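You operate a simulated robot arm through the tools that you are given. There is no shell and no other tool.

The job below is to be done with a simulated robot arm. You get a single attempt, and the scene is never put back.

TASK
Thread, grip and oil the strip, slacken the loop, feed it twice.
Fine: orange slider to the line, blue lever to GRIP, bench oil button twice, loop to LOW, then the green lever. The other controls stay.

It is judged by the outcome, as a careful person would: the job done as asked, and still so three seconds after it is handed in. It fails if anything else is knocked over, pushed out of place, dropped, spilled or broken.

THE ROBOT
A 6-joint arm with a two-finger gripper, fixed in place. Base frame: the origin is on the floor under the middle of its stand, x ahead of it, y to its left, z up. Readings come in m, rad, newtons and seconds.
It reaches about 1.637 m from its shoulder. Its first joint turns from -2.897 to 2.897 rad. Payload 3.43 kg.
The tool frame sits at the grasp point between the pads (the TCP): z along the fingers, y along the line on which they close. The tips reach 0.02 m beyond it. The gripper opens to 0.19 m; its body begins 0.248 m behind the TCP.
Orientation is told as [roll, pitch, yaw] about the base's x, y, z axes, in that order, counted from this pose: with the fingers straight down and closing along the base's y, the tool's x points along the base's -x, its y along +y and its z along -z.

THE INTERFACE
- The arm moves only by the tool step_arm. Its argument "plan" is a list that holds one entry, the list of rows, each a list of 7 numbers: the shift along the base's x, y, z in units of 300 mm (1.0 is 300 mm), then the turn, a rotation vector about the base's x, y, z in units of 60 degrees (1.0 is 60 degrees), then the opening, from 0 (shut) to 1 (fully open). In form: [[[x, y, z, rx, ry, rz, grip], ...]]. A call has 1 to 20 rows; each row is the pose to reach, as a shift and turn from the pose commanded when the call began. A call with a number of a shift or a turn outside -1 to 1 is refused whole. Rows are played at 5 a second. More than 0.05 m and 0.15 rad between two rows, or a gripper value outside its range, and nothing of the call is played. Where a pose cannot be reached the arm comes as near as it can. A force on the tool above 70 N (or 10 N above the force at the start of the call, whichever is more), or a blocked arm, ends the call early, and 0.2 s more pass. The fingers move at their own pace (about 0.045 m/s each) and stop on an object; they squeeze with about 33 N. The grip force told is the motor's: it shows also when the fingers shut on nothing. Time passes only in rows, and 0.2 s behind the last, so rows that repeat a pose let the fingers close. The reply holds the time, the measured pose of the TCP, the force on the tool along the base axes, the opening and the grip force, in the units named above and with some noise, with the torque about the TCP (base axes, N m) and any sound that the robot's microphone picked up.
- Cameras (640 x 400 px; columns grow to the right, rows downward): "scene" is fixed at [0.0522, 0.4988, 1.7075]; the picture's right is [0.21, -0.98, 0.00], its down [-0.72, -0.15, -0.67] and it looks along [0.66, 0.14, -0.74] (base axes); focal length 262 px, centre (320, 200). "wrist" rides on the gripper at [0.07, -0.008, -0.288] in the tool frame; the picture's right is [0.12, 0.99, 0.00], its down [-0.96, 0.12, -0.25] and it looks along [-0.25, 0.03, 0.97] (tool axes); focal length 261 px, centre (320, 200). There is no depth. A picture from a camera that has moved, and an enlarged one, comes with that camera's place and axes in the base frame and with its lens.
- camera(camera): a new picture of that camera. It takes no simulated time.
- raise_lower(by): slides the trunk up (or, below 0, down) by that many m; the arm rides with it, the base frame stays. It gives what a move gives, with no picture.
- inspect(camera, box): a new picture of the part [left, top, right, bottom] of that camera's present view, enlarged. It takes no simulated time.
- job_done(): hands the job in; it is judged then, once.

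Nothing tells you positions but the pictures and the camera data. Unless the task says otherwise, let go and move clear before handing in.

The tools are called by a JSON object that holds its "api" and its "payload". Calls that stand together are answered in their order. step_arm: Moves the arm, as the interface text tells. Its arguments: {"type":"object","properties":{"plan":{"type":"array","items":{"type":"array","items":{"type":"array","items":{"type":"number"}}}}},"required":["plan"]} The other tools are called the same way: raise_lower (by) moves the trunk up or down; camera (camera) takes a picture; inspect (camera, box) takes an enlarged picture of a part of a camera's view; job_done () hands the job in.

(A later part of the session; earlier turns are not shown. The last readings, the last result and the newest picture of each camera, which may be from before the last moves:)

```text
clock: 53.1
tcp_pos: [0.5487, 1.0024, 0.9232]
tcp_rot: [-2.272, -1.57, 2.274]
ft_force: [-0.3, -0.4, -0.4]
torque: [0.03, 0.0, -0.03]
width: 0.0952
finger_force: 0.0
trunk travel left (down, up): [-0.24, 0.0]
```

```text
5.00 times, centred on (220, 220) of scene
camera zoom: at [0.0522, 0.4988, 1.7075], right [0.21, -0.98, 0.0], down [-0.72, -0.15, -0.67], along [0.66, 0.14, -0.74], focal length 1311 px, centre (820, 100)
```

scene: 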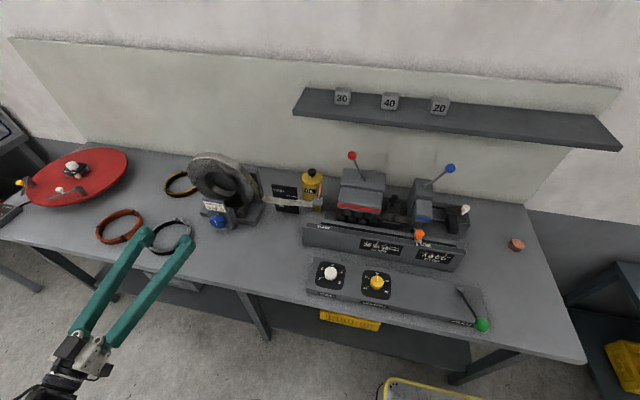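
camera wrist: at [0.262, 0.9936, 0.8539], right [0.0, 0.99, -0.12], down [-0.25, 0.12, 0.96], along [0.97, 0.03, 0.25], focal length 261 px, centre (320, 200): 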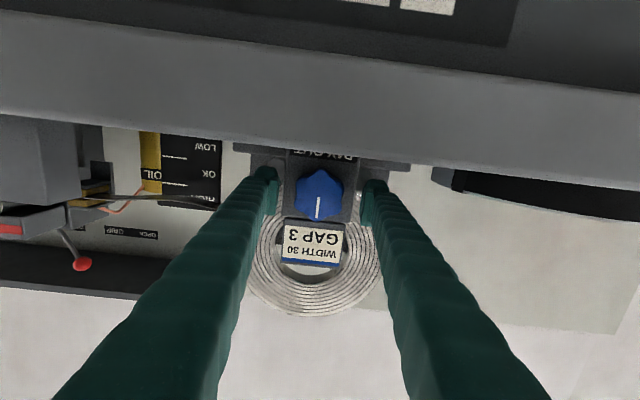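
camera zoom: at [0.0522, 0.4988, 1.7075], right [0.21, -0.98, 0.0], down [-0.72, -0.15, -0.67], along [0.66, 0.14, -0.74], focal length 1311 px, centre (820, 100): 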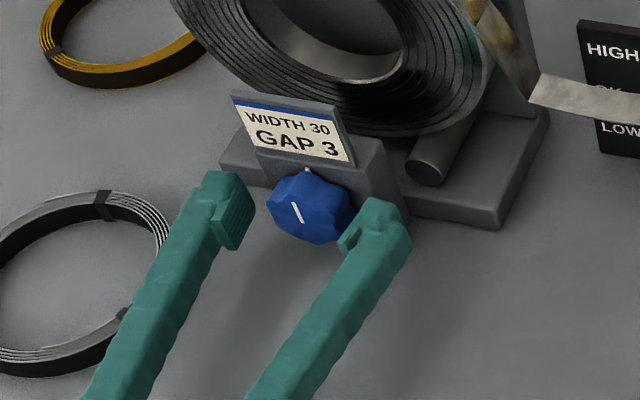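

The pads overlap the knob on both sides. I'll close on it.

{"api": "step_arm", "payload": {"plan": [[[0, 0, 0, 0, 0, 0, 0.35], [0, 0, 0, 0, 0, 0, 0.25], [0, 0, 0, 0, 0, 0, 0.15], [0, 0, 0, 0, 0, 0, 0.1], [0, 0, 0, 0, 0, 0, 0.1]]]}}

{"api": "inspect", "payload": {"camera": "wrist", "box": [260, 130, 380, 230]}}

{"api": "inspect", "payload": {"camera": "wrist", "box": [80, 120, 260, 230]}}

```text
clock: 54.4
tcp_pos: [0.5496, 1.0001, 0.9239]
tcp_rot: [-1.849, -1.572, 1.848]
ft_force: [-7.2, -18.9, -3.4]
torque: [-0.02, 0.01, -0.25]
width: 0.0548
finger_force: 44.7
trunk travel left (down, up): [-0.24, 0.0]
```

```text
4.00 times, centred on (320, 180) of wrist
camera zoom: at [0.2621, 0.9927, 0.854], right [0.0, 0.99, -0.12], down [-0.25, 0.12, 0.96], along [0.97, 0.03, 0.25], focal length 1043 px, centre (320, 280)
```

zoom: 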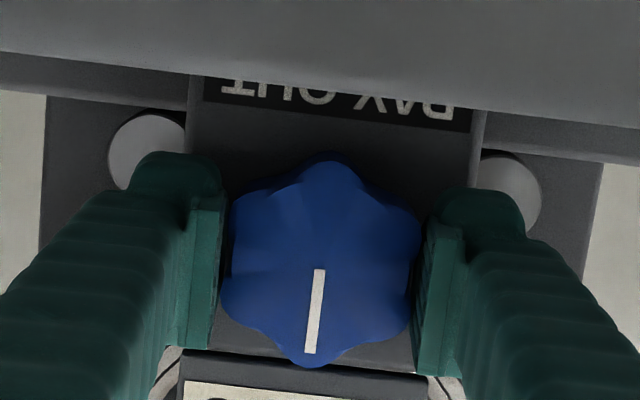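

```text
3.56 times, centred on (170, 175) of wrist
camera zoom: at [0.2621, 0.9927, 0.854], right [0.0, 0.99, -0.12], down [-0.25, 0.12, 0.96], along [0.97, 0.03, 0.25], focal length 927 px, centre (853, 289)
```

zoom: 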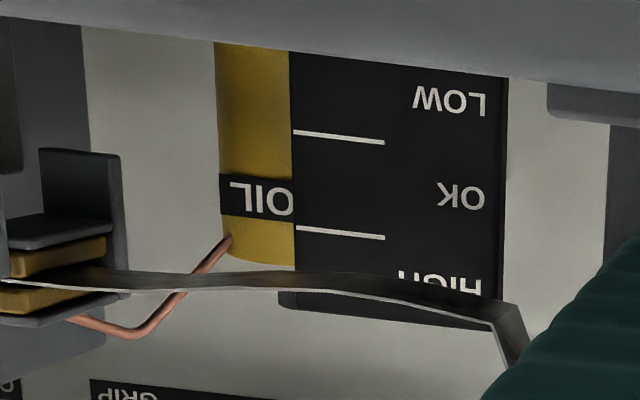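

The knob is gripped. I'll ease the sideways load and turn clockwise about 30 degrees to see what the loop does.

{"api": "step_arm", "payload": {"plan": [[[0, -0.006, 0, 0, 0, 0, 0.1], [0, -0.006, 0, 0.08, 0, 0, 0.1], [0, -0.006, 0, 0.16, 0, 0, 0.1], [0, -0.006, 0, 0.24, 0, 0, 0.1], [0, -0.006, 0, 0.32, 0, 0, 0.1], [0, -0.006, 0, 0.4, 0, 0, 0.1], [0, -0.006, 0, 0.48, 0, 0, 0.1], [0, -0.006, 0, 0.48, 0, 0, 0.1]]]}}

{"api": "camera", "payload": {"camera": "wrist"}}

{"api": "inspect", "payload": {"camera": "scene", "box": [180, 140, 340, 260]}}

```text
clock: 56.1
tcp_pos: [0.5496, 0.9985, 0.9229]
tcp_rot: [1.57, -1.069, -1.57]
ft_force: [-0.4, -2.5, -4.6]
torque: [-0.01, 0.06, -0.02]
width: 0.0546
finger_force: 44.8
trunk travel left (down, up): [-0.24, 0.0]
```

```text
taken
camera wrist: at [0.2622, 1.0267, 0.8587], right [0.0, 0.93, 0.37], down [-0.25, -0.36, 0.9], along [0.97, -0.09, 0.23], focal length 261 px, centre (320, 200)
```

wrist: 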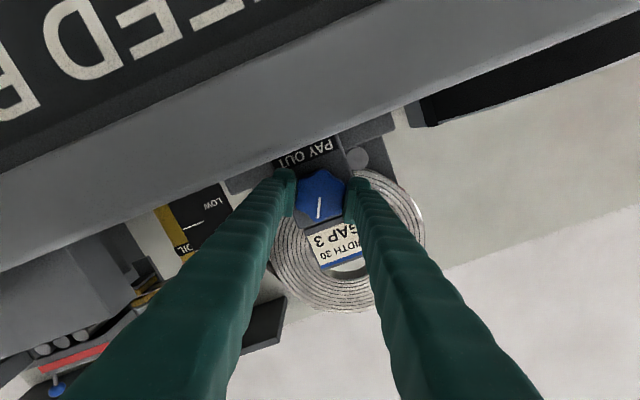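

```text
3.33 times, centred on (260, 200) of scene
camera zoom: at [0.0522, 0.4988, 1.7075], right [0.21, -0.98, 0.0], down [-0.72, -0.15, -0.67], along [0.66, 0.14, -0.74], focal length 874 px, centre (520, 200)
```

zoom: 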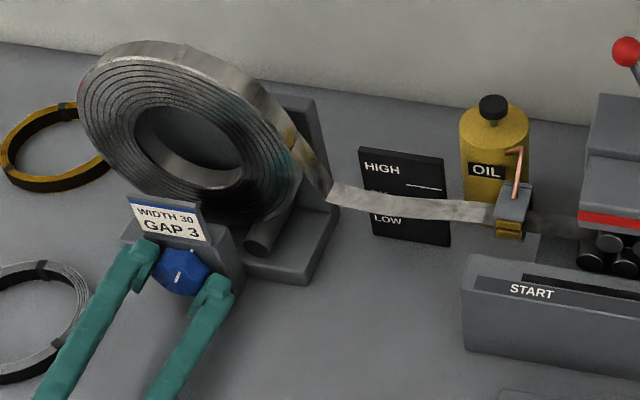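

The knob turned with the hand. I'll compare the loop with the earlier picture.

{"api": "inspect", "payload": {"camera": "scene", "box": [180, 150, 340, 240]}}

{"api": "inspect", "payload": {"camera": "scene", "box": [255, 175, 335, 225]}}

{"api": "inspect", "payload": {"camera": "wrist", "box": [130, 170, 270, 290]}}

```text
4.00 times, centred on (260, 195) of scene
camera zoom: at [0.0522, 0.4988, 1.7075], right [0.21, -0.98, 0.0], down [-0.72, -0.15, -0.67], along [0.66, 0.14, -0.74], focal length 1049 px, centre (560, 220)
```

zoom: 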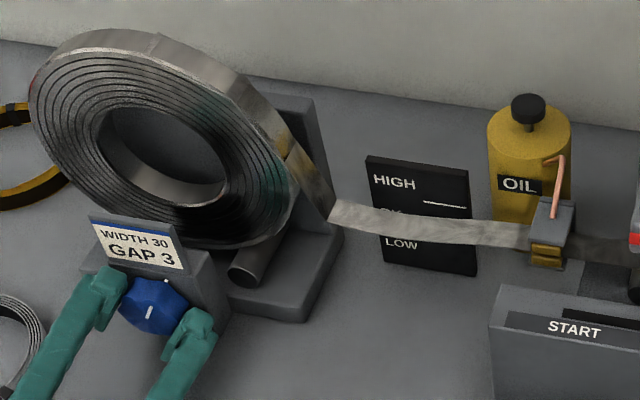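

```text
8.00 times, centred on (295, 200) of scene
camera zoom: at [0.0522, 0.4988, 1.7075], right [0.21, -0.98, 0.0], down [-0.72, -0.15, -0.67], along [0.66, 0.14, -0.74], focal length 2097 px, centre (520, 200)
```

zoom: 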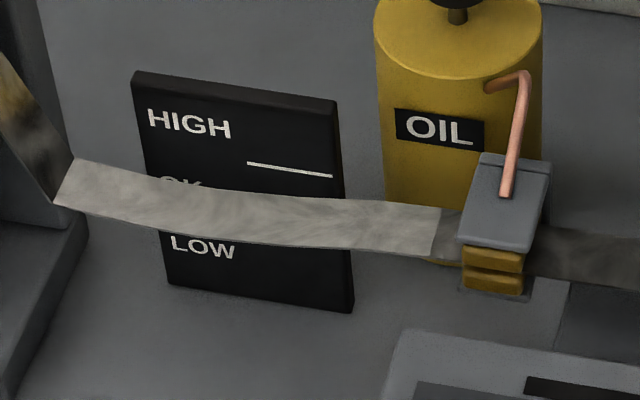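

```text
3.33 times, centred on (200, 230) of wrist
camera zoom: at [0.2622, 1.0267, 0.8587], right [0.0, 0.93, 0.37], down [-0.25, -0.36, 0.9], along [0.97, -0.09, 0.23], focal length 869 px, centre (720, 100)
```

zoom: 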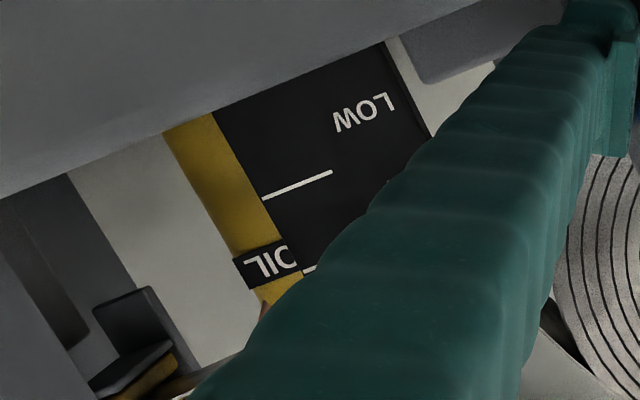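

Little change yet. I'll turn on clockwise another 30 degrees.

{"api": "step_arm", "payload": {"plan": [[[0, 0, 0, 0.08, 0, 0, 0.1], [0, 0, 0, 0.16, 0, 0, 0.1], [0, 0, 0, 0.24, 0, 0, 0.1], [0, 0, 0, 0.32, 0, 0, 0.1], [0, 0, 0, 0.4, 0, 0, 0.1], [0, 0, 0, 0.48, 0, 0, 0.1], [0, 0, 0, 0.56, 0, 0, 0.1], [0, 0, 0, 0.56, 0, 0, 0.1]]]}}

{"api": "inspect", "payload": {"camera": "scene", "box": [180, 150, 340, 240]}}

{"api": "inspect", "payload": {"camera": "scene", "box": [255, 175, 335, 225]}}

```text
clock: 56.9
tcp_pos: [0.5512, 1.0013, 0.9204]
tcp_rot: [1.554, -0.881, -1.576]
ft_force: [-2.9, -13.3, -1.0]
torque: [0.01, 0.08, 0.17]
width: 0.0545
finger_force: 45.3
out of reach, approached as far as the arm can: row 3
trunk travel left (down, up): [-0.24, 0.0]
stopped in row 3: the force on the tool passed its limit at 91 N (the readings are from after the stop); the commanded pose is now the measured one
```

```text
4.00 times, centred on (260, 195) of scene
camera zoom: at [0.0522, 0.4988, 1.7075], right [0.21, -0.98, 0.0], down [-0.72, -0.15, -0.67], along [0.66, 0.14, -0.74], focal length 1049 px, centre (560, 220)
```

zoom: 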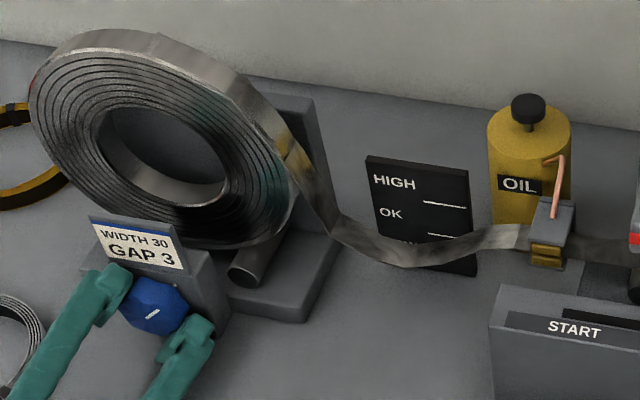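

```text
8.00 times, centred on (295, 200) of scene
camera zoom: at [0.0522, 0.4988, 1.7075], right [0.21, -0.98, 0.0], down [-0.72, -0.15, -0.67], along [0.66, 0.14, -0.74], focal length 2097 px, centre (520, 200)
```

zoom: 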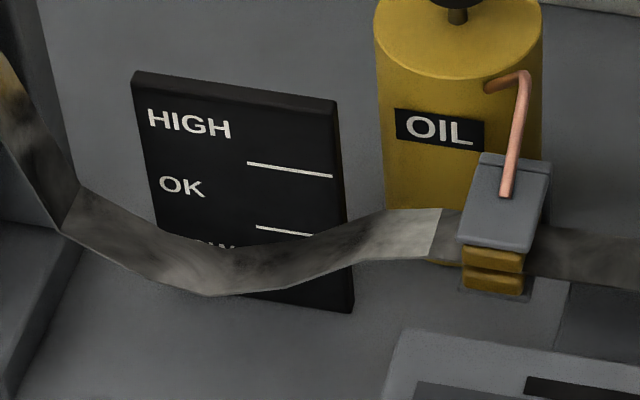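

The loop dropped a clear step, now hanging about z 0.937 - between the lines (0.969 and 0.922), so in OK; more pay-out is needed. The wrist is at its limit, so I'll release and back off to see where the knob rests.

{"api": "step_arm", "payload": {"plan": [[[0, 0, 0, 0, 0, 0, 0.2], [0, 0, 0, 0, 0, 0, 0.3], [0, 0, 0, 0, 0, 0, 0.38], [0, 0, 0, 0, 0, 0, 0.38]]]}}

{"api": "step_arm", "payload": {"plan": [[[-0.05, 0, 0.005, 0, 0, 0, 0.38], [-0.12, 0, 0.01, 0, 0, 0, 0.38], [-0.2, 0, 0.01, 0, 0, 0, 0.38], [-0.2, 0, 0.01, -0.1, 0, 0, 0.38], [-0.2, 0, 0.01, -0.2, 0, 0, 0.38], [-0.2, 0, 0.01, -0.3, 0, 0, 0.38], [-0.2, 0, 0.01, -0.4, 0, 0, 0.38], [-0.2, 0, 0.01, -0.5, 0, 0, 0.38], [-0.2, 0, 0.01, -0.6, 0, 0, 0.38], [-0.2, 0, 0.01, -0.66, 0, 0, 0.38], [-0.2, 0, 0.01, -0.66, 0, 0, 0.38]]]}}

{"api": "camera", "payload": {"camera": "wrist"}}

{"api": "inspect", "payload": {"camera": "scene", "box": [180, 150, 340, 240]}}

```text
clock: 57.9
tcp_pos: [0.5502, 1.0017, 0.9219]
tcp_rot: [1.552, -0.879, -1.574]
ft_force: [-0.1, 0.3, 0.2]
torque: [0.0, 0.01, -0.03]
width: 0.0723
finger_force: 0.2
trunk travel left (down, up): [-0.24, 0.0]
```

```text
clock: 60.3
tcp_pos: [0.49, 1.0022, 0.9244]
tcp_rot: [2.868, -1.567, -2.89]
ft_force: [-0.3, 0.1, 0.6]
torque: [0.01, -0.01, 0.0]
width: 0.0721
finger_force: 0.1
trunk travel left (down, up): [-0.24, 0.0]
```

```text
taken
camera wrist: at [0.2023, 1.0, 0.8545], right [0.02, 0.99, -0.12], down [-0.25, 0.12, 0.96], along [0.97, 0.01, 0.25], focal length 261 px, centre (320, 200)
```

wrist: 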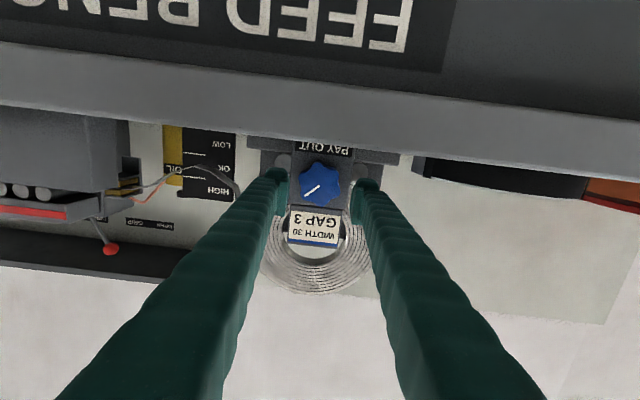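

```text
4.00 times, centred on (260, 195) of scene
camera zoom: at [0.0522, 0.4988, 1.7075], right [0.21, -0.98, 0.0], down [-0.72, -0.15, -0.67], along [0.66, 0.14, -0.74], focal length 1049 px, centre (560, 220)
```

zoom: 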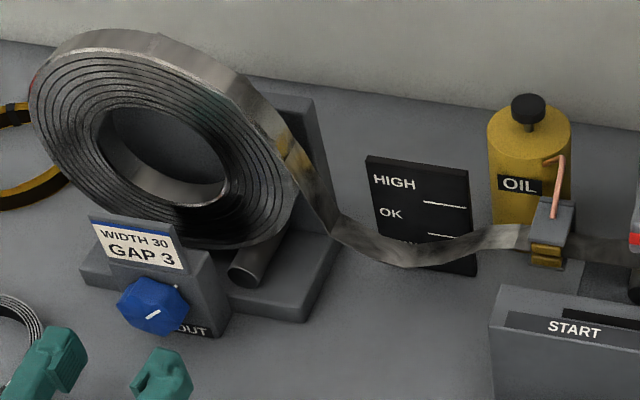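

{"api": "inspect", "payload": {"camera": "wrist", "box": [260, 130, 380, 230]}}

{"api": "inspect", "payload": {"camera": "wrist", "box": [110, 115, 260, 225]}}

```text
4.00 times, centred on (320, 180) of wrist
camera zoom: at [0.2023, 1.0, 0.8545], right [0.02, 0.99, -0.12], down [-0.25, 0.12, 0.96], along [0.97, 0.01, 0.25], focal length 1043 px, centre (320, 280)
```

zoom: 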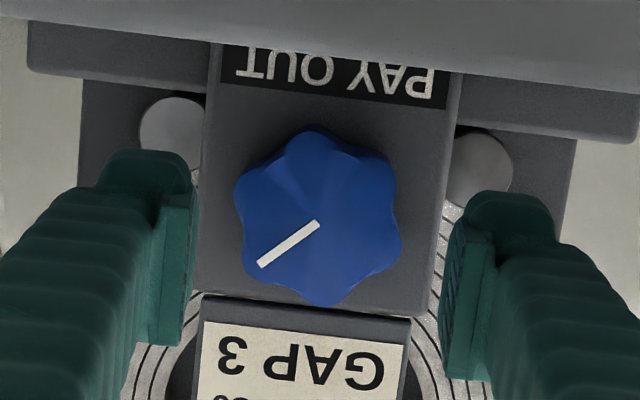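

```text
3.64 times, centred on (185, 170) of wrist
camera zoom: at [0.2023, 1.0, 0.8545], right [0.02, 0.99, -0.12], down [-0.25, 0.12, 0.96], along [0.97, 0.01, 0.25], focal length 948 px, centre (811, 309)
```

zoom: 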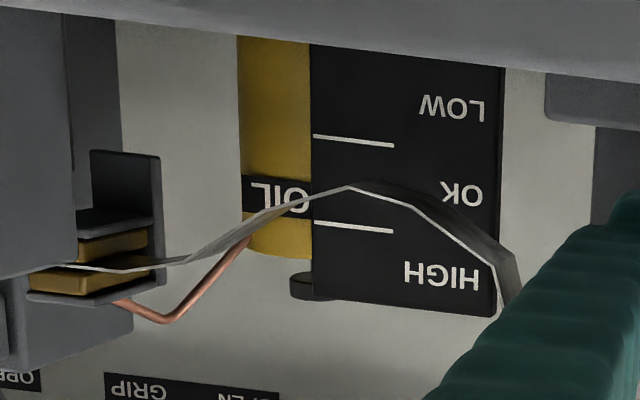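

The loop now hangs mid-OK in the level view and the knob rests about 50 degrees on, so it clicks in steps. One more step is needed; I'll re-grip with the hand pre-turned about 10 degrees back to match the lobes.

{"api": "step_arm", "payload": {"plan": [[[0, -0.007, -0.002, -0.08, 0, 0.01, 0.38], [0, -0.007, -0.002, -0.167, 0, 0.019, 0.38], [0.05, -0.007, -0.002, -0.167, 0, 0.019, 0.38], [0.1, -0.007, -0.002, -0.167, 0, 0.019, 0.38], [0.15, -0.007, -0.002, -0.167, 0, 0.019, 0.38], [0.197, -0.007, -0.002, -0.167, 0, 0.019, 0.38], [0.197, -0.007, -0.002, -0.167, 0, 0.019, 0.38]]]}}

{"api": "inspect", "payload": {"camera": "wrist", "box": [250, 130, 390, 240]}}

```text
clock: 61.9
tcp_pos: [0.5499, 1.0005, 0.9228]
tcp_rot: [-1.597, -1.397, 1.597]
ft_force: [0.1, -0.5, -0.6]
torque: [0.02, 0.03, 0.02]
width: 0.0718
finger_force: 0.0
trunk travel left (down, up): [-0.24, 0.0]
```

```text
3.64 times, centred on (320, 185) of wrist
camera zoom: at [0.2619, 0.9798, 0.856], right [0.0, 0.96, -0.29], down [-0.25, 0.28, 0.93], along [0.97, 0.07, 0.24], focal length 948 px, centre (320, 254)
```

zoom: 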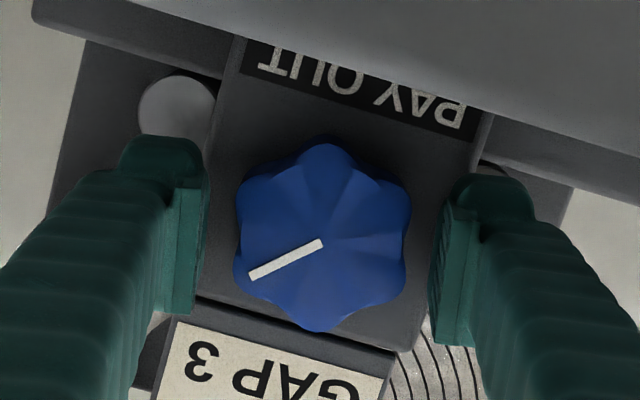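

The lobes line up with the pads. I'll close and turn clockwise in small steps, staying short of the wrist limit.

{"api": "step_arm", "payload": {"plan": [[[0, 0, 0, 0, 0, 0, 0.25], [0, 0, 0, 0, 0, 0, 0.15], [0, 0, 0, 0, 0, 0, 0.1], [0, 0, 0, 0, 0, 0, 0.1], [0, 0, 0, 0.08, 0, 0, 0.1], [0, 0, 0, 0.16, 0, 0, 0.1], [0, 0, 0, 0.24, 0, 0, 0.1], [0, 0, 0, 0.32, 0, 0, 0.1], [0, 0, 0, 0.4, 0, 0, 0.1], [0, 0, 0, 0.46, 0, 0, 0.1], [0, 0, 0, 0.46, 0, 0, 0.1]]]}}

{"api": "inspect", "payload": {"camera": "scene", "box": [180, 150, 340, 240]}}

```text
clock: 64.3
tcp_pos: [0.5493, 1.0003, 0.924]
tcp_rot: [1.585, -1.263, -1.586]
ft_force: [-5.2, -13.9, -0.2]
torque: [-0.02, 0.01, -0.22]
width: 0.0541
finger_force: 44.7
trunk travel left (down, up): [-0.24, 0.0]
```

```text
4.00 times, centred on (260, 195) of scene
camera zoom: at [0.0522, 0.4988, 1.7075], right [0.21, -0.98, 0.0], down [-0.72, -0.15, -0.67], along [0.66, 0.14, -0.74], focal length 1049 px, centre (560, 220)
```

zoom: 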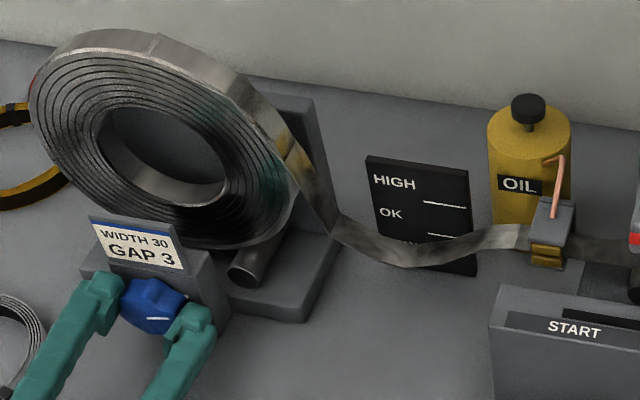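

As before, no change at 28 degrees yet. I'll keep turning gently towards the click.

{"api": "step_arm", "payload": {"plan": [[[0, -0.003, 0, 0.06, 0, 0, 0.1], [0, -0.003, 0, 0.12, 0, 0, 0.1], [0, -0.003, 0, 0.18, 0, 0, 0.1], [0, -0.003, 0, 0.18, 0, 0, 0.1]]]}}

{"api": "inspect", "payload": {"camera": "scene", "box": [180, 150, 340, 240]}}

```text
clock: 65.3
tcp_pos: [0.5491, 0.9994, 0.9231]
tcp_rot: [1.578, -1.073, -1.58]
ft_force: [-3.2, -7.0, -1.5]
torque: [-0.02, 0.08, -0.03]
width: 0.0538
finger_force: 45.1
trunk travel left (down, up): [-0.24, 0.0]
```

```text
4.00 times, centred on (260, 195) of scene
camera zoom: at [0.0522, 0.4988, 1.7075], right [0.21, -0.98, 0.0], down [-0.72, -0.15, -0.67], along [0.66, 0.14, -0.74], focal length 1049 px, centre (560, 220)
```

zoom: 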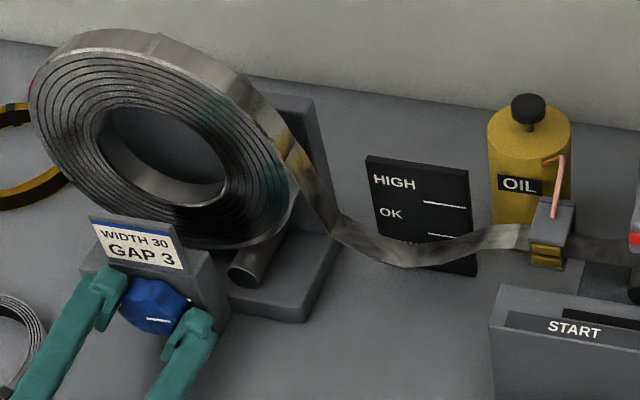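

Still in OK. A few more degrees.

{"api": "step_arm", "payload": {"plan": [[[0, 0, 0, 0.04, 0, 0, 0.1], [0, 0, 0, 0.08, 0, 0, 0.1], [0, 0, 0, 0.11, 0, 0, 0.1], [0, 0, 0, 0.11, 0, 0, 0.1]]]}}

{"api": "inspect", "payload": {"camera": "scene", "box": [180, 150, 340, 240]}}

{"api": "inspect", "payload": {"camera": "wrist", "box": [250, 130, 390, 240]}}

```text
clock: 66.3
tcp_pos: [0.5491, 0.9992, 0.9226]
tcp_rot: [1.576, -0.958, -1.577]
ft_force: [0.9, -4.8, -5.4]
torque: [-0.01, 0.05, -0.01]
width: 0.0539
finger_force: 45.0
trunk travel left (down, up): [-0.24, 0.0]
```

```text
4.00 times, centred on (260, 195) of scene
camera zoom: at [0.0522, 0.4988, 1.7075], right [0.21, -0.98, 0.0], down [-0.72, -0.15, -0.67], along [0.66, 0.14, -0.74], focal length 1049 px, centre (560, 220)
```

zoom: 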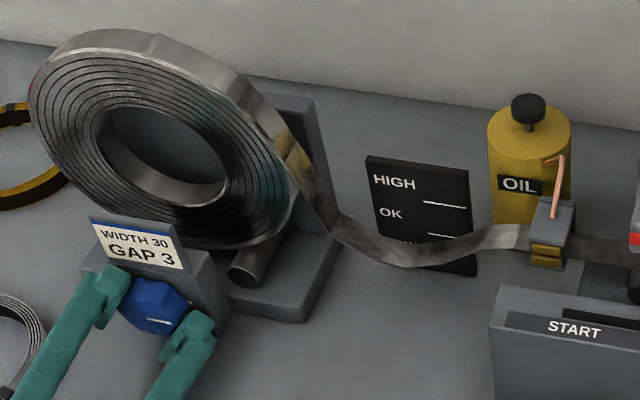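

```text
3.64 times, centred on (320, 185) of wrist
camera zoom: at [0.2621, 1.0337, 0.8613], right [0.0, 0.88, 0.47], down [-0.25, -0.46, 0.85], along [0.97, -0.12, 0.22], focal length 948 px, centre (320, 254)
```

zoom: 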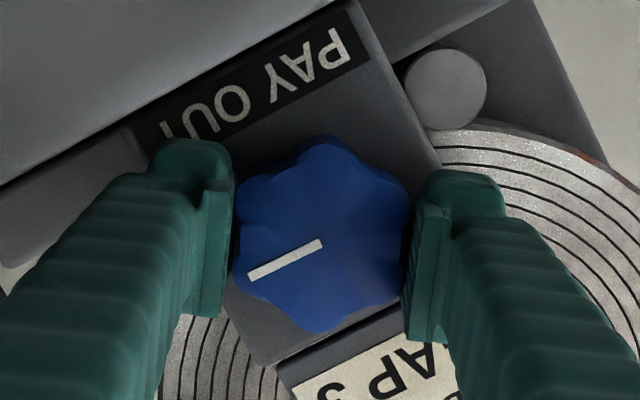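

The loop hasn't stepped again yet (knob about 96 degrees from the start). The wrist is nearly at its limit, so I'll re-grip one lobe (60 degrees) back.

{"api": "step_arm", "payload": {"plan": [[[0, 0, 0, 0, 0, 0, 0.2], [0, 0, 0, 0, 0, 0, 0.3], [0, 0, 0, 0, 0, 0, 0.38], [0, 0, 0, 0, 0, 0, 0.38], [-0.06, 0, 0, 0, 0, 0, 0.38], [-0.13, 0, 0, 0, 0, 0, 0.38], [-0.2, 0, 0, 0, 0, 0, 0.38], [-0.2, 0, 0, -0.12, 0, 0, 0.38], [-0.2, 0, 0, -0.24, 0, 0, 0.38], [-0.2, 0, 0, -0.36, 0, 0, 0.38], [-0.2, 0, 0, -0.48, 0, 0, 0.38], [-0.2, 0, 0, -0.6, 0, 0, 0.38], [-0.2, 0, 0, -0.72, 0, 0, 0.38], [-0.2, 0, 0, -0.84, 0, 0, 0.38], [-0.2, 0, 0, -0.96, 0, 0, 0.38], [-0.2, 0, 0, -1.0, 0, 0, 0.38], [-0.2, 0, 0, -1.0, 0, 0, 0.38]]]}}

{"api": "inspect", "payload": {"camera": "wrist", "box": [250, 130, 390, 240]}}

{"api": "inspect", "payload": {"camera": "scene", "box": [180, 150, 340, 240]}}

{"api": "camera", "payload": {"camera": "wrist"}}

```text
clock: 69.9
tcp_pos: [0.4893, 0.9991, 0.9233]
tcp_rot: [-1.581, -1.134, 1.582]
ft_force: [-0.6, -0.6, -0.2]
torque: [0.03, -0.02, 0.0]
width: 0.072
finger_force: 0.0
trunk travel left (down, up): [-0.24, 0.0]
```

```text
3.64 times, centred on (320, 185) of wrist
camera zoom: at [0.202, 0.9617, 0.8637], right [0.0, 0.85, -0.53], down [-0.25, 0.51, 0.82], along [0.97, 0.13, 0.21], focal length 948 px, centre (320, 254)
```

zoom: 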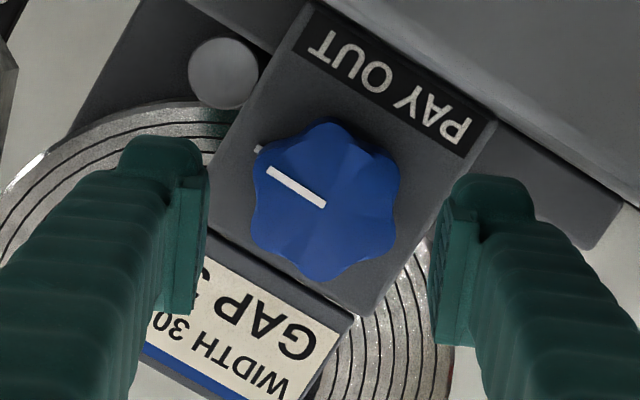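

```text
4.00 times, centred on (260, 195) of scene
camera zoom: at [0.0522, 0.4988, 1.7075], right [0.21, -0.98, 0.0], down [-0.72, -0.15, -0.67], along [0.66, 0.14, -0.74], focal length 1049 px, centre (560, 220)
```

zoom: 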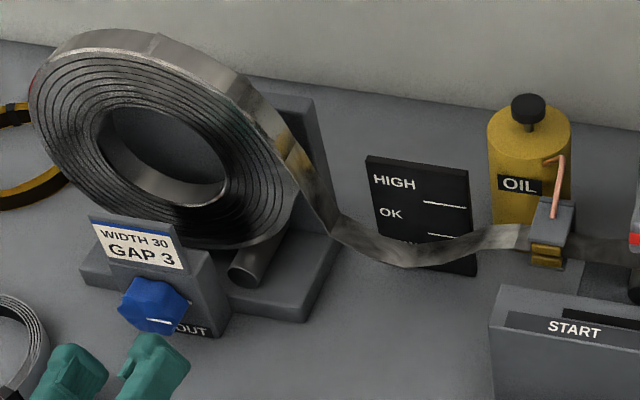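

```text
taken
camera wrist: at [0.202, 0.9617, 0.8637], right [0.0, 0.85, -0.53], down [-0.25, 0.51, 0.82], along [0.97, 0.13, 0.21], focal length 261 px, centre (320, 200)
```

wrist: 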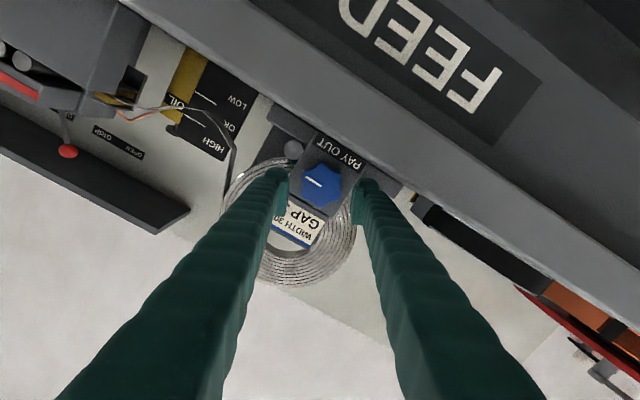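

The knob stays where left and the lobes line up. I'll advance, close and turn further.

{"api": "step_arm", "payload": {"plan": [[[0.06, 0, 0, 0, 0, 0, 0.38], [0.13, 0, 0, 0, 0, 0, 0.38], [0.2, 0, 0, 0, 0, 0, 0.38], [0.2, 0, 0, 0, 0, 0, 0.25], [0.2, 0, 0, 0, 0, 0, 0.15], [0.2, 0, 0, 0, 0, 0, 0.1], [0.2, 0, 0, 0, 0, 0, 0.1], [0.2, 0, 0, 0.06, 0, 0, 0.1], [0.2, 0, 0, 0.12, 0, 0, 0.1], [0.2, 0, 0, 0.18, 0, 0, 0.1], [0.2, 0, 0, 0.18, 0, 0, 0.1]]]}}

{"api": "inspect", "payload": {"camera": "scene", "box": [180, 150, 340, 240]}}

{"api": "inspect", "payload": {"camera": "wrist", "box": [80, 60, 390, 240]}}

```text
clock: 72.3
tcp_pos: [0.549, 1.0, 0.9235]
tcp_rot: [-1.589, -1.323, 1.588]
ft_force: [-0.2, 8.5, -1.7]
torque: [-0.05, 0.06, 0.07]
width: 0.0546
finger_force: 45.3
trunk travel left (down, up): [-0.24, 0.0]
```

```text
4.00 times, centred on (260, 195) of scene
camera zoom: at [0.0522, 0.4988, 1.7075], right [0.21, -0.98, 0.0], down [-0.72, -0.15, -0.67], along [0.66, 0.14, -0.74], focal length 1049 px, centre (560, 220)
```

zoom: 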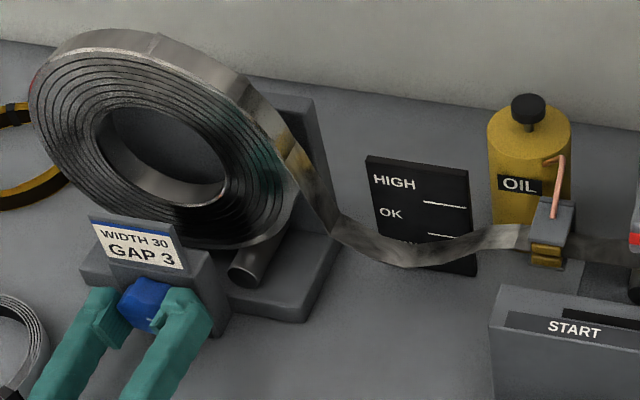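

```text
2.06 times, centred on (235, 150) of wrist
camera zoom: at [0.2616, 0.9748, 0.8566], right [0.0, 0.93, -0.36], down [-0.25, 0.35, 0.9], along [0.97, 0.09, 0.23], focal length 538 px, centre (496, 303)
```

zoom: 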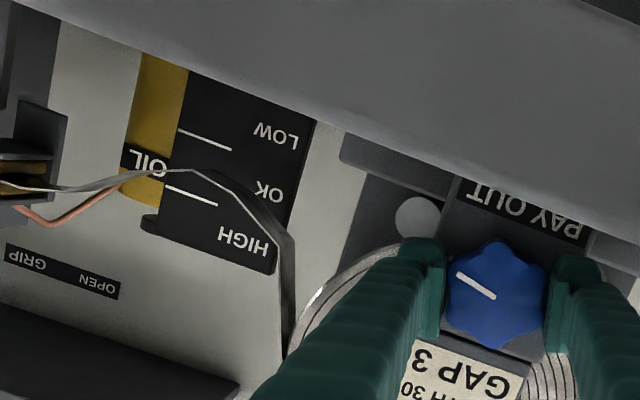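

Turning follows well and this view shows the board too. I'll keep turning in steps.

{"api": "step_arm", "payload": {"plan": [[[0, 0, 0, 0.06, 0, 0, 0.1], [0, 0, 0, 0.12, 0, 0, 0.1], [0, 0, 0, 0.18, 0, 0, 0.1], [0, 0, 0, 0.24, 0, 0, 0.1], [0, 0, 0, 0.24, 0, 0, 0.1]]]}}

{"api": "inspect", "payload": {"camera": "scene", "box": [180, 150, 340, 240]}}

```text
clock: 73.5
tcp_pos: [0.5495, 1.0007, 0.9225]
tcp_rot: [2.311, -1.565, -2.312]
ft_force: [-1.6, 3.3, -8.1]
torque: [-0.01, 0.09, 0.03]
width: 0.0546
finger_force: 45.3
trunk travel left (down, up): [-0.24, 0.0]
```

```text
4.00 times, centred on (260, 195) of scene
camera zoom: at [0.0522, 0.4988, 1.7075], right [0.21, -0.98, 0.0], down [-0.72, -0.15, -0.67], along [0.66, 0.14, -0.74], focal length 1049 px, centre (560, 220)
```

zoom: 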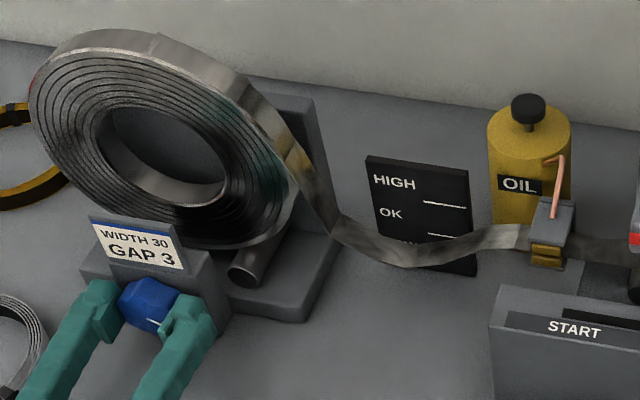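

No step at about 120 degrees. The first came near 45, so the next may be near 135; I'll continue.

{"api": "step_arm", "payload": {"plan": [[[0, 0, 0, 0.06, 0, 0, 0.1], [0, 0, 0, 0.12, 0, 0, 0.1], [0, 0, 0, 0.18, 0, 0, 0.1], [0, 0, 0, 0.24, 0, 0, 0.1], [0, 0, 0, 0.3, 0, 0, 0.1], [0, 0, 0, 0.3, 0, 0, 0.1]]]}}

{"api": "inspect", "payload": {"camera": "scene", "box": [180, 150, 340, 240]}}

```text
clock: 74.9
tcp_pos: [0.5494, 0.9999, 0.9228]
tcp_rot: [1.584, -1.25, -1.582]
ft_force: [-4.6, 0.5, -9.7]
torque: [-0.06, 0.07, -0.02]
width: 0.0546
finger_force: 45.2
trunk travel left (down, up): [-0.24, 0.0]
```

```text
4.00 times, centred on (260, 195) of scene
camera zoom: at [0.0522, 0.4988, 1.7075], right [0.21, -0.98, 0.0], down [-0.72, -0.15, -0.67], along [0.66, 0.14, -0.74], focal length 1049 px, centre (560, 220)
```

zoom: 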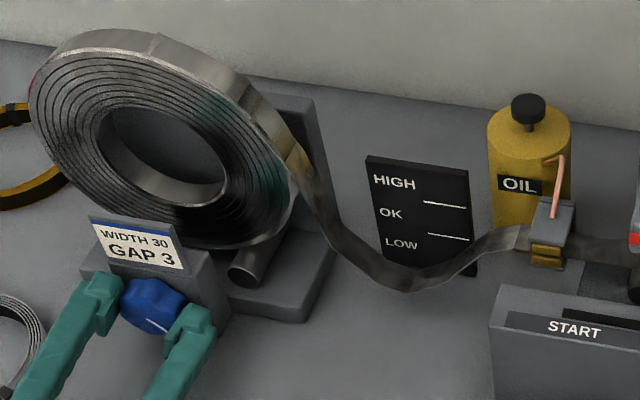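

The loop has dropped another step, looking to be in LOW. I'll turn on about 17 degrees more for margin, then check from level.

{"api": "step_arm", "payload": {"plan": [[[0, 0, 0, 0.06, 0, 0, 0.1], [0, 0, 0, 0.12, 0, 0, 0.1], [0, 0, 0, 0.18, 0, 0, 0.1], [0, 0, 0, 0.24, 0, 0, 0.1], [0, 0, 0, 0.28, 0, 0, 0.1], [0, 0, 0, 0.28, 0, 0, 0.1]]]}}

{"api": "inspect", "payload": {"camera": "scene", "box": [180, 150, 340, 240]}}

```text
clock: 76.3
tcp_pos: [0.5489, 0.9988, 0.9237]
tcp_rot: [1.578, -0.958, -1.579]
ft_force: [-11.1, -7.6, -16.7]
torque: [-0.02, 0.2, -0.07]
width: 0.0544
finger_force: 45.6
trunk travel left (down, up): [-0.24, 0.0]
```

```text
4.00 times, centred on (260, 195) of scene
camera zoom: at [0.0522, 0.4988, 1.7075], right [0.21, -0.98, 0.0], down [-0.72, -0.15, -0.67], along [0.66, 0.14, -0.74], focal length 1049 px, centre (560, 220)
```

zoom: 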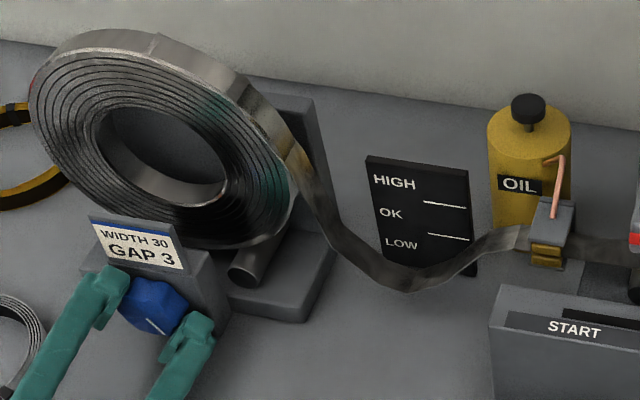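

Loop unchanged by the extra turn. I'll release, back off and turn the hand level for a straight view of the board.

{"api": "step_arm", "payload": {"plan": [[[0, 0, 0, 0, 0, 0, 0.2], [0, 0, 0, 0, 0, 0, 0.3], [0, 0, 0, 0, 0, 0, 0.38], [0, 0, 0, 0, 0, 0, 0.38], [-0.06, 0, 0, 0, 0, 0, 0.38], [-0.13, 0, 0, 0, 0, 0, 0.38], [-0.25, 0, 0, 0, 0, 0, 0.38], [-0.4, 0, 0, -0.12, 0, 0, 0.38], [-0.55, 0, 0.05, -0.24, 0, 0, 0.38], [-0.65, 0, 0.15, -0.36, 0, 0, 0.38], [-0.7, 0, 0.25, -0.48, 0, 0, 0.38], [-0.7, 0, 0.35, -0.585, 0, 0, 0.38], [-0.7, 0, 0.35, -0.585, 0, 0, 0.38]]]}}

{"api": "camera", "payload": {"camera": "wrist"}}

{"api": "inspect", "payload": {"camera": "scene", "box": [180, 150, 340, 240]}}

```text
clock: 79.1
tcp_pos: [0.3395, 0.9987, 1.0286]
tcp_rot: [-2.874, -1.564, 2.875]
ft_force: [-0.6, 1.4, 0.1]
torque: [0.0, 0.06, 0.03]
width: 0.0725
finger_force: 0.1
trunk travel left (down, up): [-0.24, 0.0]
```

```text
taken
camera wrist: at [0.0519, 0.991, 0.9584], right [0.0, 0.99, -0.12], down [-0.25, 0.12, 0.96], along [0.97, 0.03, 0.25], focal length 261 px, centre (320, 200)
```

wrist: 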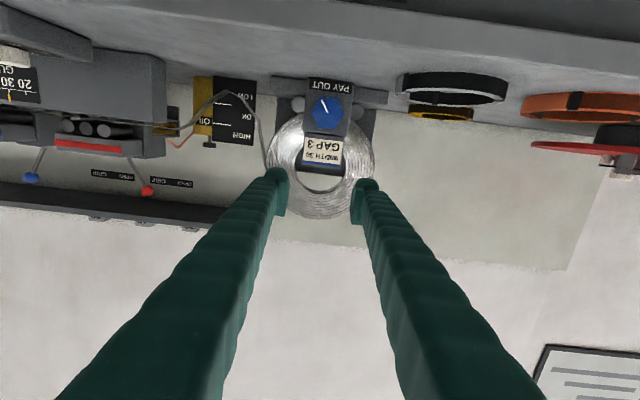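

```text
4.00 times, centred on (260, 195) of scene
camera zoom: at [0.0522, 0.4988, 1.7075], right [0.21, -0.98, 0.0], down [-0.72, -0.15, -0.67], along [0.66, 0.14, -0.74], focal length 1049 px, centre (560, 220)
```

zoom: 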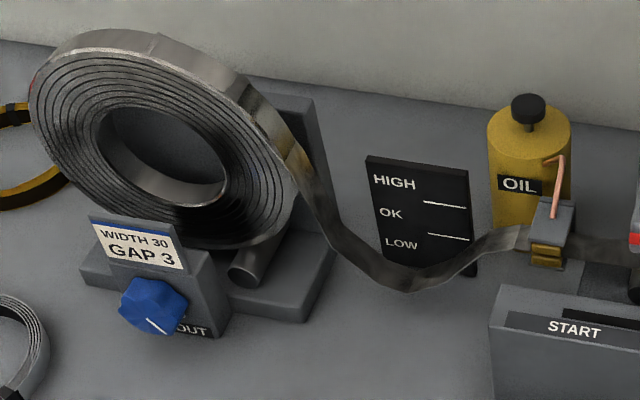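

{"api": "inspect", "payload": {"camera": "wrist", "box": [170, 60, 290, 160]}}

{"api": "inspect", "payload": {"camera": "wrist", "box": [0, 20, 180, 200]}}

```text
4.00 times, centred on (230, 110) of wrist
camera zoom: at [0.0519, 0.991, 0.9584], right [0.0, 0.99, -0.12], down [-0.25, 0.12, 0.96], along [0.97, 0.03, 0.25], focal length 1043 px, centre (680, 560)
```

zoom: 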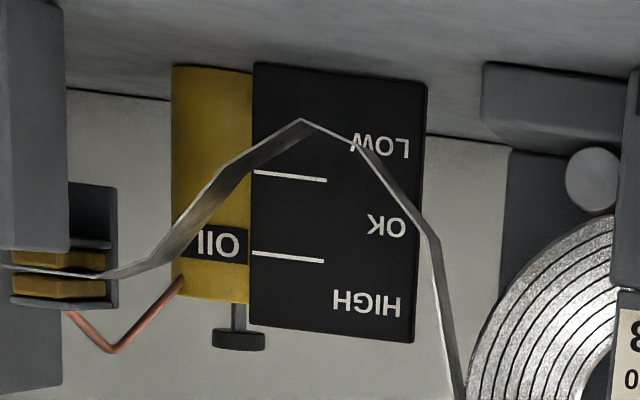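

```text
2.22 times, centred on (90, 110) of wrist
camera zoom: at [0.0519, 0.991, 0.9584], right [0.0, 0.99, -0.12], down [-0.25, 0.12, 0.96], along [0.97, 0.03, 0.25], focal length 579 px, centre (831, 400)
```

zoom: 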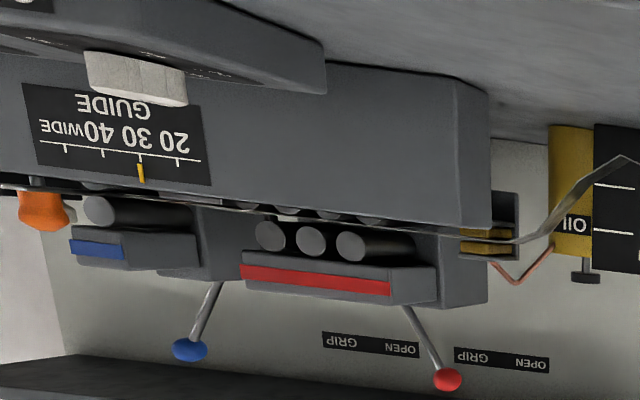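

The loop bottom hangs well below the lower line, in LOW, and the slider and lever are unchanged. Next is the green feed lever (ball about (0.352, 0.137, 0.991), pivot about (0.494, 0.137, 0.887)). I'll swing the hand over there at a safe height.

{"api": "step_arm", "payload": {"plan": [[[0, -0.02, 0.08, 0, 0.07, 0, 0.38], [0, -0.05, 0.18, 0, 0.14, 0, 0.38], [0.02, -0.1, 0.28, 0, 0.21, 0, 0.38], [0.04, -0.17, 0.38, 0, 0.28, 0, 0.38], [0.06, -0.25, 0.48, 0, 0.35, 0, 0.38], [0.08, -0.34, 0.57, 0, 0.42, 0, 0.38], [0.1, -0.43, 0.65, 0, 0.49, 0, 0.38], [0.12, -0.53, 0.72, 0, 0.56, 0, 0.38], [0.14, -0.63, 0.78, 0, 0.63, 0, 0.38], [0.16, -0.73, 0.83, 0, 0.7, 0, 0.38], [0.18, -0.83, 0.87, 0, 0.77, 0, 0.38], [0.2, -0.93, 0.9, 0, 0.84, 0, 0.38], [0.2, -0.96, 0.9, 0, 0.9, 0, 0.38]]]}}

{"api": "step_arm", "payload": {"plan": [[[0.02, -0.1, 0, 0, 0.07, 0, 0.38], [0.04, -0.22, 0, 0, 0.14, 0, 0.38], [0.06, -0.34, 0, 0, 0.21, 0, 0.38], [0.08, -0.46, 0, 0, 0.28, 0, 0.38], [0.1, -0.58, 0, 0, 0.35, 0, 0.38], [0.12, -0.7, 0, 0, 0.42, 0, 0.38], [0.14, -0.82, 0, 0, 0.49, 0, 0.38], [0.16, -0.92, 0, 0, 0.56, 0, 0.38], [0.16, -0.95, 0, 0, 0.6, 0, 0.38]]]}}

{"api": "camera", "payload": {"camera": "wrist"}}

{"api": "camera", "payload": {"camera": "scene"}}

```text
clock: 81.9
tcp_pos: [0.3924, 0.7039, 1.3099]
tcp_rot: [0.013, -0.636, -0.004]
ft_force: [-5.5, -7.0, 0.5]
torque: [1.22, -1.04, 0.87]
width: 0.0722
finger_force: 0.2
trunk travel left (down, up): [-0.24, 0.0]
```

```text
clock: 83.9
tcp_pos: [0.4476, 0.4247, 1.2991]
tcp_rot: [0.0, -0.003, 0.001]
ft_force: [-0.3, 0.2, 0.4]
torque: [-0.03, -0.09, 0.01]
width: 0.0721
finger_force: 0.0
trunk travel left (down, up): [-0.24, 0.0]
```

```text
taken
camera wrist: at [0.3757, 0.4177, 1.5881], right [-0.12, 0.99, 0.0], down [0.96, 0.12, 0.25], along [0.25, 0.03, -0.97], focal length 261 px, centre (320, 200)
```

wrist: 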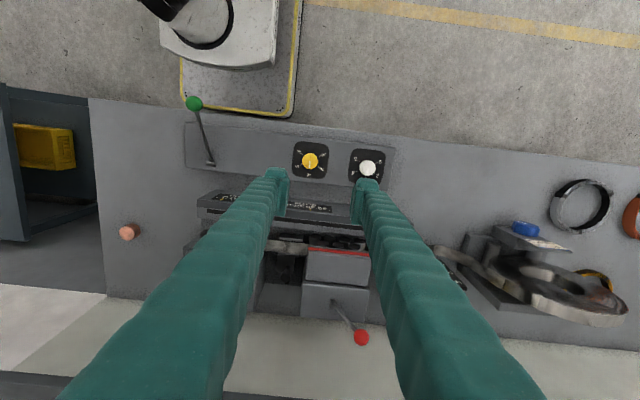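

```text
taken
```

scene: 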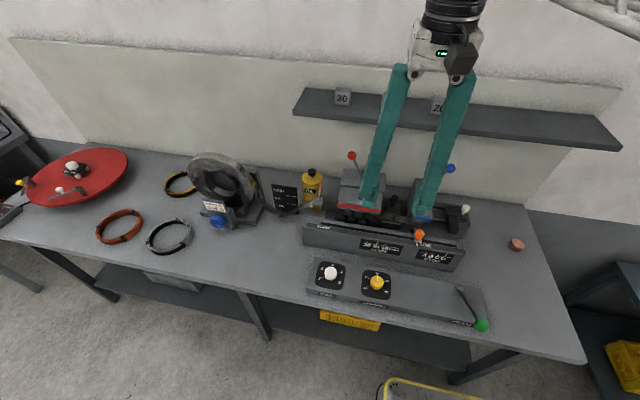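

All is as left. I'll now move over the green lever with the fingers tilted towards the robot, square to the lever rod.

{"api": "step_arm", "payload": {"plan": [[[0, -0.1, 0, 0, 0.07, 0, 0.38], [0, -0.22, 0, 0, 0.14, 0, 0.38], [0, -0.34, 0, 0, 0.21, 0, 0.38], [0, -0.46, -0.03, 0, 0.28, 0, 0.38], [-0.02, -0.58, -0.06, 0, 0.35, 0, 0.38], [-0.04, -0.7, -0.1, 0, 0.42, 0, 0.38], [-0.06, -0.82, -0.15, 0, 0.49, 0, 0.38], [-0.08, -0.92, -0.2, 0, 0.56, 0, 0.38], [-0.1, -0.957, -0.28, 0, 0.6, 0, 0.38], [-0.1, -0.957, -0.38, 0, 0.6, 0, 0.38], [-0.1, -0.957, -0.38, 0, 0.6, 0, 0.38]]]}}

{"api": "camera", "payload": {"camera": "wrist"}}

{"api": "camera", "payload": {"camera": "scene"}}

```text
clock: 86.3
tcp_pos: [0.4162, 0.1381, 1.1858]
tcp_rot: [0.001, 0.624, 0.0]
ft_force: [-0.9, -0.4, -0.4]
torque: [-0.02, -0.02, 0.0]
width: 0.0721
finger_force: 0.0
out of reach, approached as far as the arm can: row 6, 7, 8, 9
trunk travel left (down, up): [-0.24, 0.0]
```

```text
taken
camera wrist: at [0.5281, 0.1302, 1.4607], right [-0.1, 0.99, 0.07], down [0.93, 0.12, -0.36], along [-0.37, 0.03, -0.93], focal length 261 px, centre (320, 200)
```

wrist: 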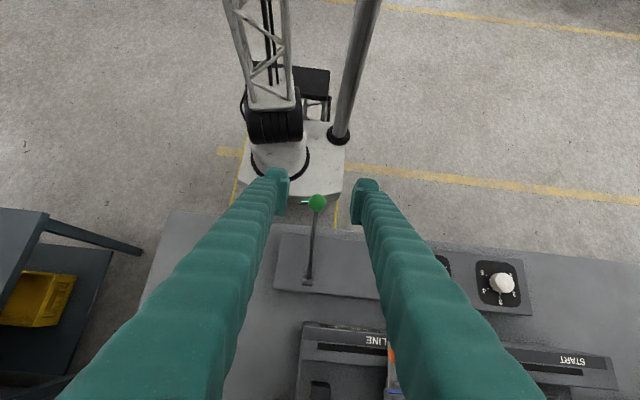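

```text
taken
```

scene: 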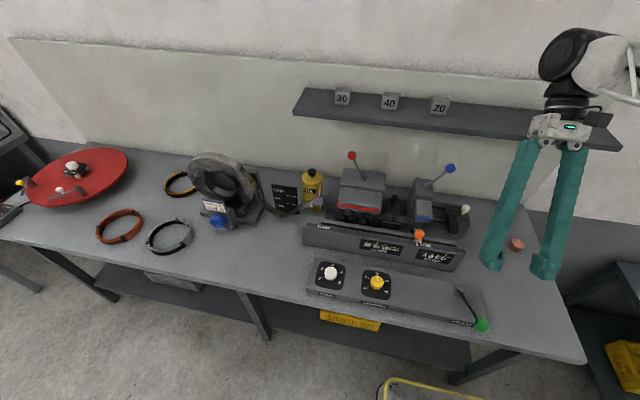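

The green ball sits centred between the fingers in the wrist view. I'll descend along the tool axis until the pads straddle it.

{"api": "step_arm", "payload": {"plan": [[[-0.005, 0.002, -0.1, 0, 0, 0, 0.38], [-0.01, 0.002, -0.2, 0, 0, 0, 0.38], [-0.015, 0.002, -0.3, 0, 0, 0, 0.38], [-0.02, 0.002, -0.38, 0, 0, 0, 0.38], [-0.07, 0.002, -0.45, 0, 0, 0, 0.38], [-0.12, 0.002, -0.52, 0, 0, 0, 0.38], [-0.17, 0.002, -0.588, 0, 0, 0, 0.38], [-0.17, 0.002, -0.588, 0, 0, 0, 0.38]]]}}

{"api": "camera", "payload": {"camera": "wrist"}}

{"api": "inspect", "payload": {"camera": "scene", "box": [420, 240, 580, 360]}}

```text
clock: 88.1
tcp_pos: [0.3665, 0.1386, 1.009]
tcp_rot: [-0.001, 0.625, 0.001]
ft_force: [-0.3, -0.2, -0.2]
torque: [-0.01, 0.0, 0.01]
width: 0.0723
finger_force: 0.2
trunk travel left (down, up): [-0.24, 0.0]
```

```text
taken
camera wrist: at [0.4766, 0.1307, 1.2845], right [-0.1, 0.99, 0.07], down [0.93, 0.12, -0.36], along [-0.37, 0.03, -0.93], focal length 261 px, centre (320, 200)
```

wrist: 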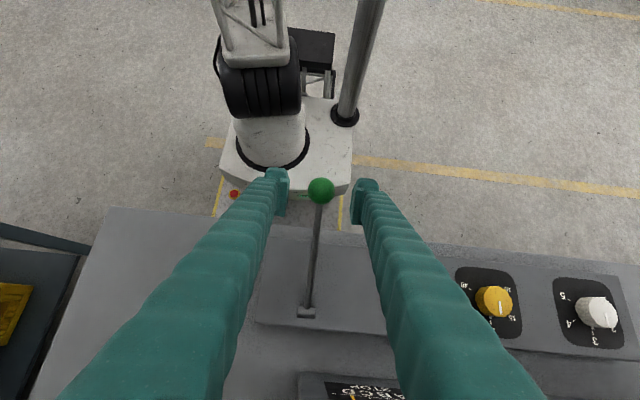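

```text
3.33 times, centred on (500, 300) of scene
camera zoom: at [0.0522, 0.4988, 1.7075], right [0.21, -0.98, 0.0], down [-0.72, -0.15, -0.67], along [0.66, 0.14, -0.74], focal length 874 px, centre (-280, -133)
```

zoom: 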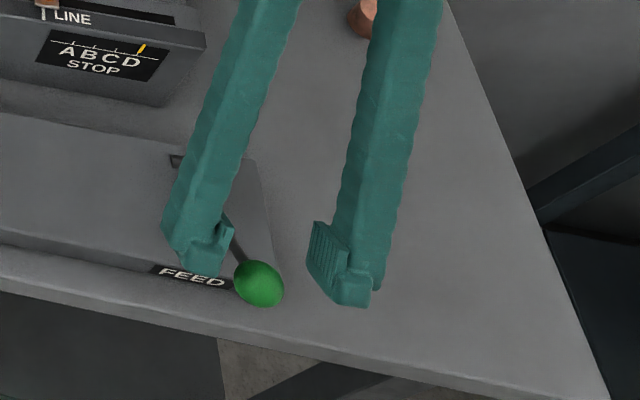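

The ball is centred just beyond the pads. I'll go the last 2 cm and close on it.

{"api": "step_arm", "payload": {"plan": [[[-0.025, 0.001, -0.03, 0, 0, 0, 0.38], [-0.052, 0.001, -0.058, 0, 0, 0, 0.38], [-0.052, 0.001, -0.058, 0, 0, 0, 0.3], [-0.052, 0.001, -0.058, 0, 0, 0, 0.2], [-0.052, 0.001, -0.058, 0, 0, 0, 0.1], [-0.052, 0.001, -0.058, 0, 0, 0, 0.1], [-0.052, 0.001, -0.058, 0, 0, 0, 0.1]]]}}

{"api": "inspect", "payload": {"camera": "wrist", "box": [250, 130, 390, 350]}}

{"api": "inspect", "payload": {"camera": "scene", "box": [430, 260, 530, 340]}}

```text
clock: 89.7
tcp_pos: [0.3498, 0.1396, 0.9911]
tcp_rot: [0.0, 0.622, 0.0]
ft_force: [1.0, 9.6, -0.7]
torque: [0.05, -0.04, 0.0]
width: 0.0306
finger_force: 44.8
trunk travel left (down, up): [-0.24, 0.0]
```

```text
1.82 times, centred on (320, 240) of wrist
camera zoom: at [0.461, 0.132, 1.2671], right [-0.1, 0.99, 0.07], down [0.93, 0.12, -0.36], along [-0.37, 0.03, -0.93], focal length 474 px, centre (320, 127)
```

zoom: 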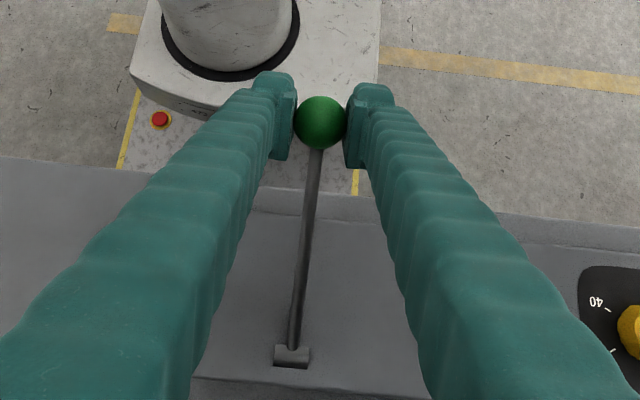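

```text
5.00 times, centred on (480, 300) of scene
camera zoom: at [0.0522, 0.4988, 1.7075], right [0.21, -0.98, 0.0], down [-0.72, -0.15, -0.67], along [0.66, 0.14, -0.74], focal length 1311 px, centre (-480, -300)
```

zoom: 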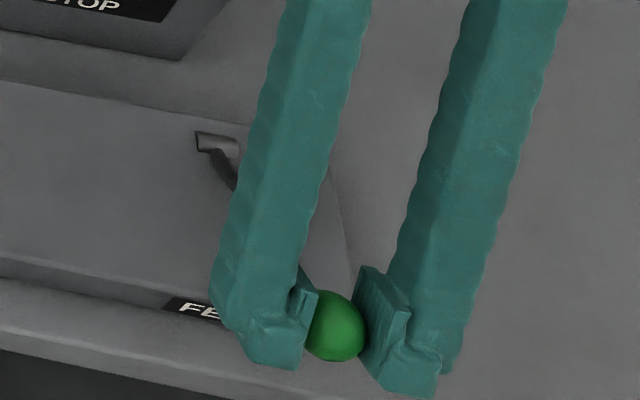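

The ball is gripped. I'll test the lever gently: first 3 mm downwards along its arc.

{"api": "step_arm", "payload": {"plan": [[[-0.003, -0.003, -0.004, 0, 0, 0, 0.1], [-0.006, -0.003, -0.008, 0, 0, 0, 0.1], [-0.006, -0.003, -0.008, 0, 0, 0, 0.1]]]}}

```text
clock: 90.5
tcp_pos: [0.3481, 0.1391, 0.9882]
tcp_rot: [0.0, 0.624, 0.0]
ft_force: [0.6, 23.2, 4.5]
torque: [0.13, -0.59, -0.05]
width: 0.0306
finger_force: 44.9
trunk travel left (down, up): [-0.24, 0.0]
```

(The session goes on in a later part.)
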